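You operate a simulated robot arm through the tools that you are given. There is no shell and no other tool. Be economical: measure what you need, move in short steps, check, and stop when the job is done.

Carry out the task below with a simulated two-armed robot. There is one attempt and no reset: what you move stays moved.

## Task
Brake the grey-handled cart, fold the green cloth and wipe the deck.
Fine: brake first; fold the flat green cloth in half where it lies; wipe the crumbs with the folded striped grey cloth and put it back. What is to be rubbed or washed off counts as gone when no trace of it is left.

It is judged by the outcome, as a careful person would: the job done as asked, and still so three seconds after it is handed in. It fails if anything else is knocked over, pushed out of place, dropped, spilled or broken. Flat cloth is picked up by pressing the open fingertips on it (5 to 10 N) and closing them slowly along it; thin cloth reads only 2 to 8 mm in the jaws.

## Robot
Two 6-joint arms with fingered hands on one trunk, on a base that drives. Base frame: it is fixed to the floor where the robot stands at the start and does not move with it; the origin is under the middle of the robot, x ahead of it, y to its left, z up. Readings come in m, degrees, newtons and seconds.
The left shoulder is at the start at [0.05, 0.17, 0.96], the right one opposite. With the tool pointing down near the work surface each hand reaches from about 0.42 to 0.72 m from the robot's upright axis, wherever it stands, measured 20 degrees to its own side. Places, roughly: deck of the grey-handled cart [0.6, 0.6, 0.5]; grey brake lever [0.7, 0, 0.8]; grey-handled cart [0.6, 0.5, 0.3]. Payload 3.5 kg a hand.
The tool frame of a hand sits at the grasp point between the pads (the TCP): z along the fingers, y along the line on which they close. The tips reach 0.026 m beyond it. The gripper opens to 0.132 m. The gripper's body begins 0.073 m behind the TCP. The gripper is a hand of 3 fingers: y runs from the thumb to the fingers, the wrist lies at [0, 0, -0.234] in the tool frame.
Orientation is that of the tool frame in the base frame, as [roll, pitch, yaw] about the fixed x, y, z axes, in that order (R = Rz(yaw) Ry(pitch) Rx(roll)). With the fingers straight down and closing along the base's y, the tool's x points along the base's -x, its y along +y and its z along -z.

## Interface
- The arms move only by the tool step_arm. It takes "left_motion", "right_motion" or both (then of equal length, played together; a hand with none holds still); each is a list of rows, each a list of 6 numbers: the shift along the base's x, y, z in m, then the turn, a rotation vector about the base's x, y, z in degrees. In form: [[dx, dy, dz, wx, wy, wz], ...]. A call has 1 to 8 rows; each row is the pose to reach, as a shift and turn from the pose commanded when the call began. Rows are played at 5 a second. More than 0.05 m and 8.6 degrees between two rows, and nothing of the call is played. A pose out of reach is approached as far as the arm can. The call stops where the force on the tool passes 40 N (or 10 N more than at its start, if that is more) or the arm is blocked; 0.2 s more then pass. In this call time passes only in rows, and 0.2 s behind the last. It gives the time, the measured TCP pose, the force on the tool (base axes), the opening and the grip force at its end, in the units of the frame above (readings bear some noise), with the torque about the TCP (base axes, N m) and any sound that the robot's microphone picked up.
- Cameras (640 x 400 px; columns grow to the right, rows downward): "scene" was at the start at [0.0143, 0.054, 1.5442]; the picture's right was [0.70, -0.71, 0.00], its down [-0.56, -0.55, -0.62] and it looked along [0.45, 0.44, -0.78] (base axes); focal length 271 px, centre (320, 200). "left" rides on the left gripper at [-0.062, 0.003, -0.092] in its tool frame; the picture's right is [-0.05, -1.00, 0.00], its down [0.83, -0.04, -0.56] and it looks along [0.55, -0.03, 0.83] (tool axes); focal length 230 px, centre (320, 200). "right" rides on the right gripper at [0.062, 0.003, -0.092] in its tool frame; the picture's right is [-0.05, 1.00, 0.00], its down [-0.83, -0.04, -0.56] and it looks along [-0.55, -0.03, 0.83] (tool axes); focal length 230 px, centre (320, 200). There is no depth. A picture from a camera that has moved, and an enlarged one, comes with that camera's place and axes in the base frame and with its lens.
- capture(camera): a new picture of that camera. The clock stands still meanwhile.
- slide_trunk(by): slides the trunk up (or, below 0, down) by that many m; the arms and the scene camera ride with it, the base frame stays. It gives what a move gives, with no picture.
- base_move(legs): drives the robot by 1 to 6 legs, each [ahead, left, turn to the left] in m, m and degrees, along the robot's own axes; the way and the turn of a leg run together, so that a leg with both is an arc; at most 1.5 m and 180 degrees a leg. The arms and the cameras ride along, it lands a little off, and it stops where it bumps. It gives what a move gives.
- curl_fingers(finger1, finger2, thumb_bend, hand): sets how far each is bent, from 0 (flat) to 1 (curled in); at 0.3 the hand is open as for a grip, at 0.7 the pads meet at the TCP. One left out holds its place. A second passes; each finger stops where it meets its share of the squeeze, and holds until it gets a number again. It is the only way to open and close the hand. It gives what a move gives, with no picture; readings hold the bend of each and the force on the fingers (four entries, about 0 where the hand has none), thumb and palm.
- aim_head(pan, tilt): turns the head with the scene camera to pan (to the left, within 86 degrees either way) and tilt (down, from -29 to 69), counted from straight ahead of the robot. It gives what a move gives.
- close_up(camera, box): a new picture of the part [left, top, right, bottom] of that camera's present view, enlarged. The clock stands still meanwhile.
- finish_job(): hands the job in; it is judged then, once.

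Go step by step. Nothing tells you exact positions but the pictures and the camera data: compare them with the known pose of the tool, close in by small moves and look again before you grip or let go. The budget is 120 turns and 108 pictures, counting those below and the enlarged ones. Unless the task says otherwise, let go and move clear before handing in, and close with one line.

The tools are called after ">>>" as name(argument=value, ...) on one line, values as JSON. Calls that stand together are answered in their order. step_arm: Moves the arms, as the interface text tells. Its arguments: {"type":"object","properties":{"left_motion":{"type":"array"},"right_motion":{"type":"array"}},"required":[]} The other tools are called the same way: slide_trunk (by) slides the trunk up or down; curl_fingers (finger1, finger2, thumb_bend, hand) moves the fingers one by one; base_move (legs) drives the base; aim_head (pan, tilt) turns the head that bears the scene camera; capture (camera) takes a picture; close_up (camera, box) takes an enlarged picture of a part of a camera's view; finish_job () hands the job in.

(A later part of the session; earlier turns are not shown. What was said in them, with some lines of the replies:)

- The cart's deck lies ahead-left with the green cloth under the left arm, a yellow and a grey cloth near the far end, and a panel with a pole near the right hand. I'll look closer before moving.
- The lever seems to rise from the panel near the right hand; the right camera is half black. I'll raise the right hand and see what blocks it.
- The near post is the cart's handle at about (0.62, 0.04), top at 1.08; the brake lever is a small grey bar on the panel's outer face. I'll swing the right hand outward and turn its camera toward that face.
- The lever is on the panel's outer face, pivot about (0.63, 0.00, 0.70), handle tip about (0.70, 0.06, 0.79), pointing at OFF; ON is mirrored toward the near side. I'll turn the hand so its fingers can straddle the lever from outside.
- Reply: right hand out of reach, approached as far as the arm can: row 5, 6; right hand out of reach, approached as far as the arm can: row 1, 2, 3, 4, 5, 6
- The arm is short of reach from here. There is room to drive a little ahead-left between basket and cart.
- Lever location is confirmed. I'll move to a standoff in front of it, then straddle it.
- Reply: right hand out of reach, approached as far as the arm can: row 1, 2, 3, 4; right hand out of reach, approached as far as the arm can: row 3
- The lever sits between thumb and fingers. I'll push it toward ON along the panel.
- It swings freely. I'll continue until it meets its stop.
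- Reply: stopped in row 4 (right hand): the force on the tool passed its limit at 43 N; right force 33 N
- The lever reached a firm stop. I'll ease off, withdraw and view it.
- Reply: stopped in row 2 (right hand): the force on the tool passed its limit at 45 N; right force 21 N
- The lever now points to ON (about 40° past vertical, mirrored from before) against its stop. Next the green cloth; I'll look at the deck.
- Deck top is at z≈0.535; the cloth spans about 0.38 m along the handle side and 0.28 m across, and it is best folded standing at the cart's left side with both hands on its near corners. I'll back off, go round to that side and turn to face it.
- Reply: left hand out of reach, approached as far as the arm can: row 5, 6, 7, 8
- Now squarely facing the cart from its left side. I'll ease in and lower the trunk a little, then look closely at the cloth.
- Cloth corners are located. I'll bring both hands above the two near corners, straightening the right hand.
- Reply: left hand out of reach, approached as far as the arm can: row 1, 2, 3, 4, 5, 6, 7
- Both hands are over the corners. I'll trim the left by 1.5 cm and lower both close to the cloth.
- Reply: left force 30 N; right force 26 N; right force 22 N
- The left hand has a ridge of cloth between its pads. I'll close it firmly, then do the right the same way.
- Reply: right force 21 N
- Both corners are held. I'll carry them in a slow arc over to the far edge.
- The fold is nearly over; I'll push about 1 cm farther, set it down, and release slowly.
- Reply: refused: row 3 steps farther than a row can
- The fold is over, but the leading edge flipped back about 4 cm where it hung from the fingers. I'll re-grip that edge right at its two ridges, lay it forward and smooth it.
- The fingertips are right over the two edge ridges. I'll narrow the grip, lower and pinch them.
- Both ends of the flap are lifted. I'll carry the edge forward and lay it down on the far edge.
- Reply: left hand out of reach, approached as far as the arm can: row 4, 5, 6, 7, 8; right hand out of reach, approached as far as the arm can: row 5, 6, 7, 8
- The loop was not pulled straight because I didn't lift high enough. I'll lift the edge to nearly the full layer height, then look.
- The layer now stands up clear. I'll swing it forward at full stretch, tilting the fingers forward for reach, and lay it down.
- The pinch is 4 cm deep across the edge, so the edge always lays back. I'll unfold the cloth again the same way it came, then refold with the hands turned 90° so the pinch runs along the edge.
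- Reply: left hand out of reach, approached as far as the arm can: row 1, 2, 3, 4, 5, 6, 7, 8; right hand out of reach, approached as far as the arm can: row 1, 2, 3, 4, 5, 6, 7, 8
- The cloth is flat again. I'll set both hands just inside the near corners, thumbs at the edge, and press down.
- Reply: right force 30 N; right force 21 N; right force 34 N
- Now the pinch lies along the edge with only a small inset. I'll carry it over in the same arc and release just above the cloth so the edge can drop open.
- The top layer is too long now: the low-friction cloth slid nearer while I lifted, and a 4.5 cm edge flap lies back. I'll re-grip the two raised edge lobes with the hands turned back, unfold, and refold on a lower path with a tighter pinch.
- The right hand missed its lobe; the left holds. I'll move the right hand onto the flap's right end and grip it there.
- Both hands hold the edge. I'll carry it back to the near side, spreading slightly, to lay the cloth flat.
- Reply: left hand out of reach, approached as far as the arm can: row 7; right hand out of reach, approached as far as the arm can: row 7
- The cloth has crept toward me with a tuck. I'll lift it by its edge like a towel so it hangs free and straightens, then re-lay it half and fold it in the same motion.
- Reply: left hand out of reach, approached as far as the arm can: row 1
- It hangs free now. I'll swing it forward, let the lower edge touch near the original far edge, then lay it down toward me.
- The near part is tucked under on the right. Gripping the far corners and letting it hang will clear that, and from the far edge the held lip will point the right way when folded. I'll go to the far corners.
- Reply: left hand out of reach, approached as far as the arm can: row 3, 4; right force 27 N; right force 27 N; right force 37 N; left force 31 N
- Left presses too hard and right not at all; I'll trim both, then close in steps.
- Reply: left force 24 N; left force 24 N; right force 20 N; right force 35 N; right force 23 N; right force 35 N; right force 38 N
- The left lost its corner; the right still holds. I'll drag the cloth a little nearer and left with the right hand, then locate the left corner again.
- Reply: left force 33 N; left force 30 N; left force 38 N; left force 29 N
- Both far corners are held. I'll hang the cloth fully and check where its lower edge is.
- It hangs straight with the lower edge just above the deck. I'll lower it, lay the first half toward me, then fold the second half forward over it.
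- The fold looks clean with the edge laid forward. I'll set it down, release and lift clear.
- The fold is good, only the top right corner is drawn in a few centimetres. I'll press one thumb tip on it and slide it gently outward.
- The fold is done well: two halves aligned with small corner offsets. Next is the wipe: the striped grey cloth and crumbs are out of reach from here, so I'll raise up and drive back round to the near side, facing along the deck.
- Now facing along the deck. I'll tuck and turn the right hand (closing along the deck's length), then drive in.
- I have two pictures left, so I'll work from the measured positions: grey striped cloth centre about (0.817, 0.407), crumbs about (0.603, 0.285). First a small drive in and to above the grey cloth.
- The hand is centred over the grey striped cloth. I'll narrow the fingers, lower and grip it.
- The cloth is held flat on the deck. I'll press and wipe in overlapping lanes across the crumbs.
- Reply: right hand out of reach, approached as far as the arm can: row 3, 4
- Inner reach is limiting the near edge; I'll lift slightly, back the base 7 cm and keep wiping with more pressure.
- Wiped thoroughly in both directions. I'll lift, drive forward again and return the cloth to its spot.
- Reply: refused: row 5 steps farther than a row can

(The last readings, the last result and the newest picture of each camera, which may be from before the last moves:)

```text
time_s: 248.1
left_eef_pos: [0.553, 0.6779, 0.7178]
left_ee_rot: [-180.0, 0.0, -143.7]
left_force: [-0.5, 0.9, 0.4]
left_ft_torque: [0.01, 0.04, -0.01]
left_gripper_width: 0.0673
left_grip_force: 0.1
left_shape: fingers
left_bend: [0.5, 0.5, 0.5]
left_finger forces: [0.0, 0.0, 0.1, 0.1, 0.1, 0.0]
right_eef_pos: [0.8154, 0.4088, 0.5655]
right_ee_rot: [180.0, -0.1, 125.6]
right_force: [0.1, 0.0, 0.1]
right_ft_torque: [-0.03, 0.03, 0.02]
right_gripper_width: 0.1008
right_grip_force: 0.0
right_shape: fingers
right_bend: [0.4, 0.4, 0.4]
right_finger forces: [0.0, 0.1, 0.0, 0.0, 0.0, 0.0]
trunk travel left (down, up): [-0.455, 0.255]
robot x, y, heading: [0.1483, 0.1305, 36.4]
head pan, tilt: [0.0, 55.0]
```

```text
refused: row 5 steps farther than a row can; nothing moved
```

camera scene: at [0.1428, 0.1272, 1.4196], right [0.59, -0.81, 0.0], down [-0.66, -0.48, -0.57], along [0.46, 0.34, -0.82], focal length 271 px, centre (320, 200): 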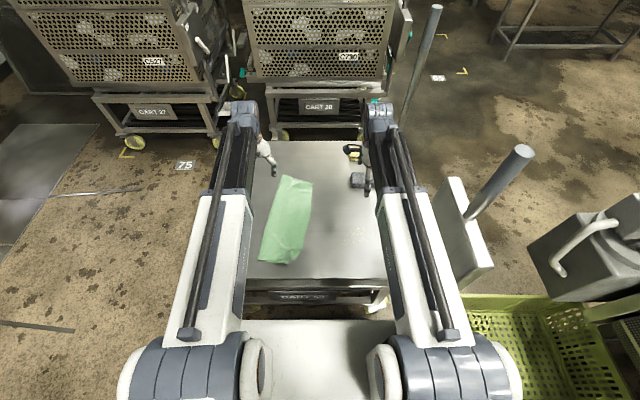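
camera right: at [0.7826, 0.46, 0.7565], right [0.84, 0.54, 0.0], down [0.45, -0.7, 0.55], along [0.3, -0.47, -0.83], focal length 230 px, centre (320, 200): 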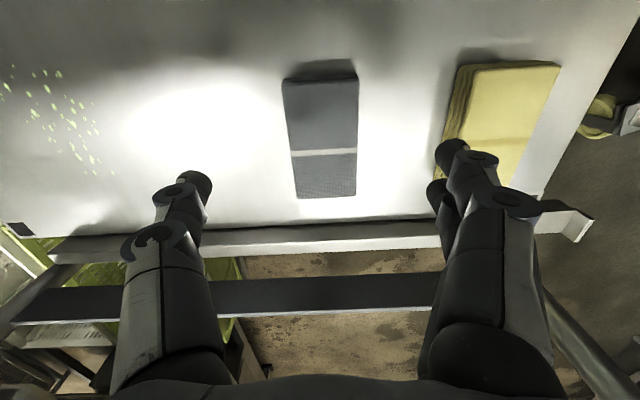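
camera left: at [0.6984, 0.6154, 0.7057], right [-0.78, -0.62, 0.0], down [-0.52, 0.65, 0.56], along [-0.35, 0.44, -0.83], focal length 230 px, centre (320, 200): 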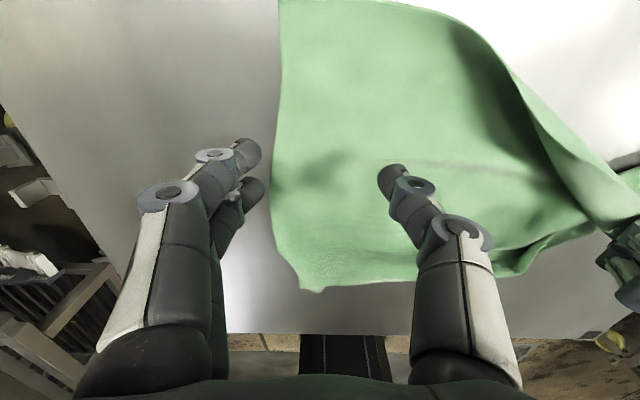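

>>> step_arm(right_motion=[[0, 0, 0.03, 0, 0, 0], [0, 0, 0.07, 0, 0, 0], [0, 0, 0.11, 0, 0, 0], [0, 0, 0.15, 0, 0, 0], [-0.02, -0.02, 0.18, 0, 0, 0], [-0.03, -0.055, 0.2, 0, 0, 0]])

>>> close_up(camera="scene", box=[250, 140, 400, 285])

```text
time_s: 249.5
left_eef_pos: [0.5526, 0.6798, 0.7173]
left_ee_rot: [180.0, -0.1, -143.8]
left_force: [0.2, -0.4, -0.2]
left_ft_torque: [-0.02, -0.03, -0.01]
left_gripper_width: 0.0673
left_grip_force: 0.0
left_shape: fingers
left_bend: [0.5, 0.5, 0.5]
left_finger forces: [0.0, 0.0, 0.1, 0.0, 0.0, 0.0]
right_eef_pos: [0.7881, 0.354, 0.7646]
right_ee_rot: [-180.0, -0.1, 125.6]
right_force: [0.3, 0.4, -0.3]
right_ft_torque: [-0.03, 0.0, -0.04]
right_gripper_width: 0.1012
right_grip_force: 0.1
right_shape: fingers
right_bend: [0.4, 0.4, 0.4]
right_finger forces: [0.0, 0.0, 0.0, 0.0, 0.0, 0.0]
trunk travel left (down, up): [-0.455, 0.255]
robot x, y, heading: [0.1507, 0.1324, 36.1]
head pan, tilt: [0.0, 55.0]
```

```text
2.76 times, centred on (325, 212) of scene
camera zoom: at [0.175, 0.151, 1.4195], right [0.59, -0.81, 0.0], down [-0.66, -0.48, -0.57], along [0.46, 0.34, -0.82], focal length 748 px, centre (306, 166)
```

zoom: 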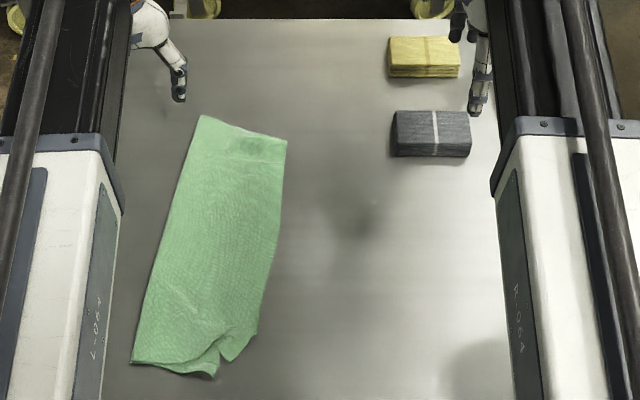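

The deck is clean, the striped grey cloth is back in its place, the green cloth is folded in half, and the brake lever was left against its ON stop. Both hands are clear, so I'm handing in.

>>> finish_job()

```text
The job is handed in.
```

I set the brake to ON first, folded the green cloth in half, wiped the crumbs off the deck, put the striped grey cloth back, and handed the job in; the green cloth ended up shifted about 5 cm and slightly turned, with one corner about 2–3 cm off.
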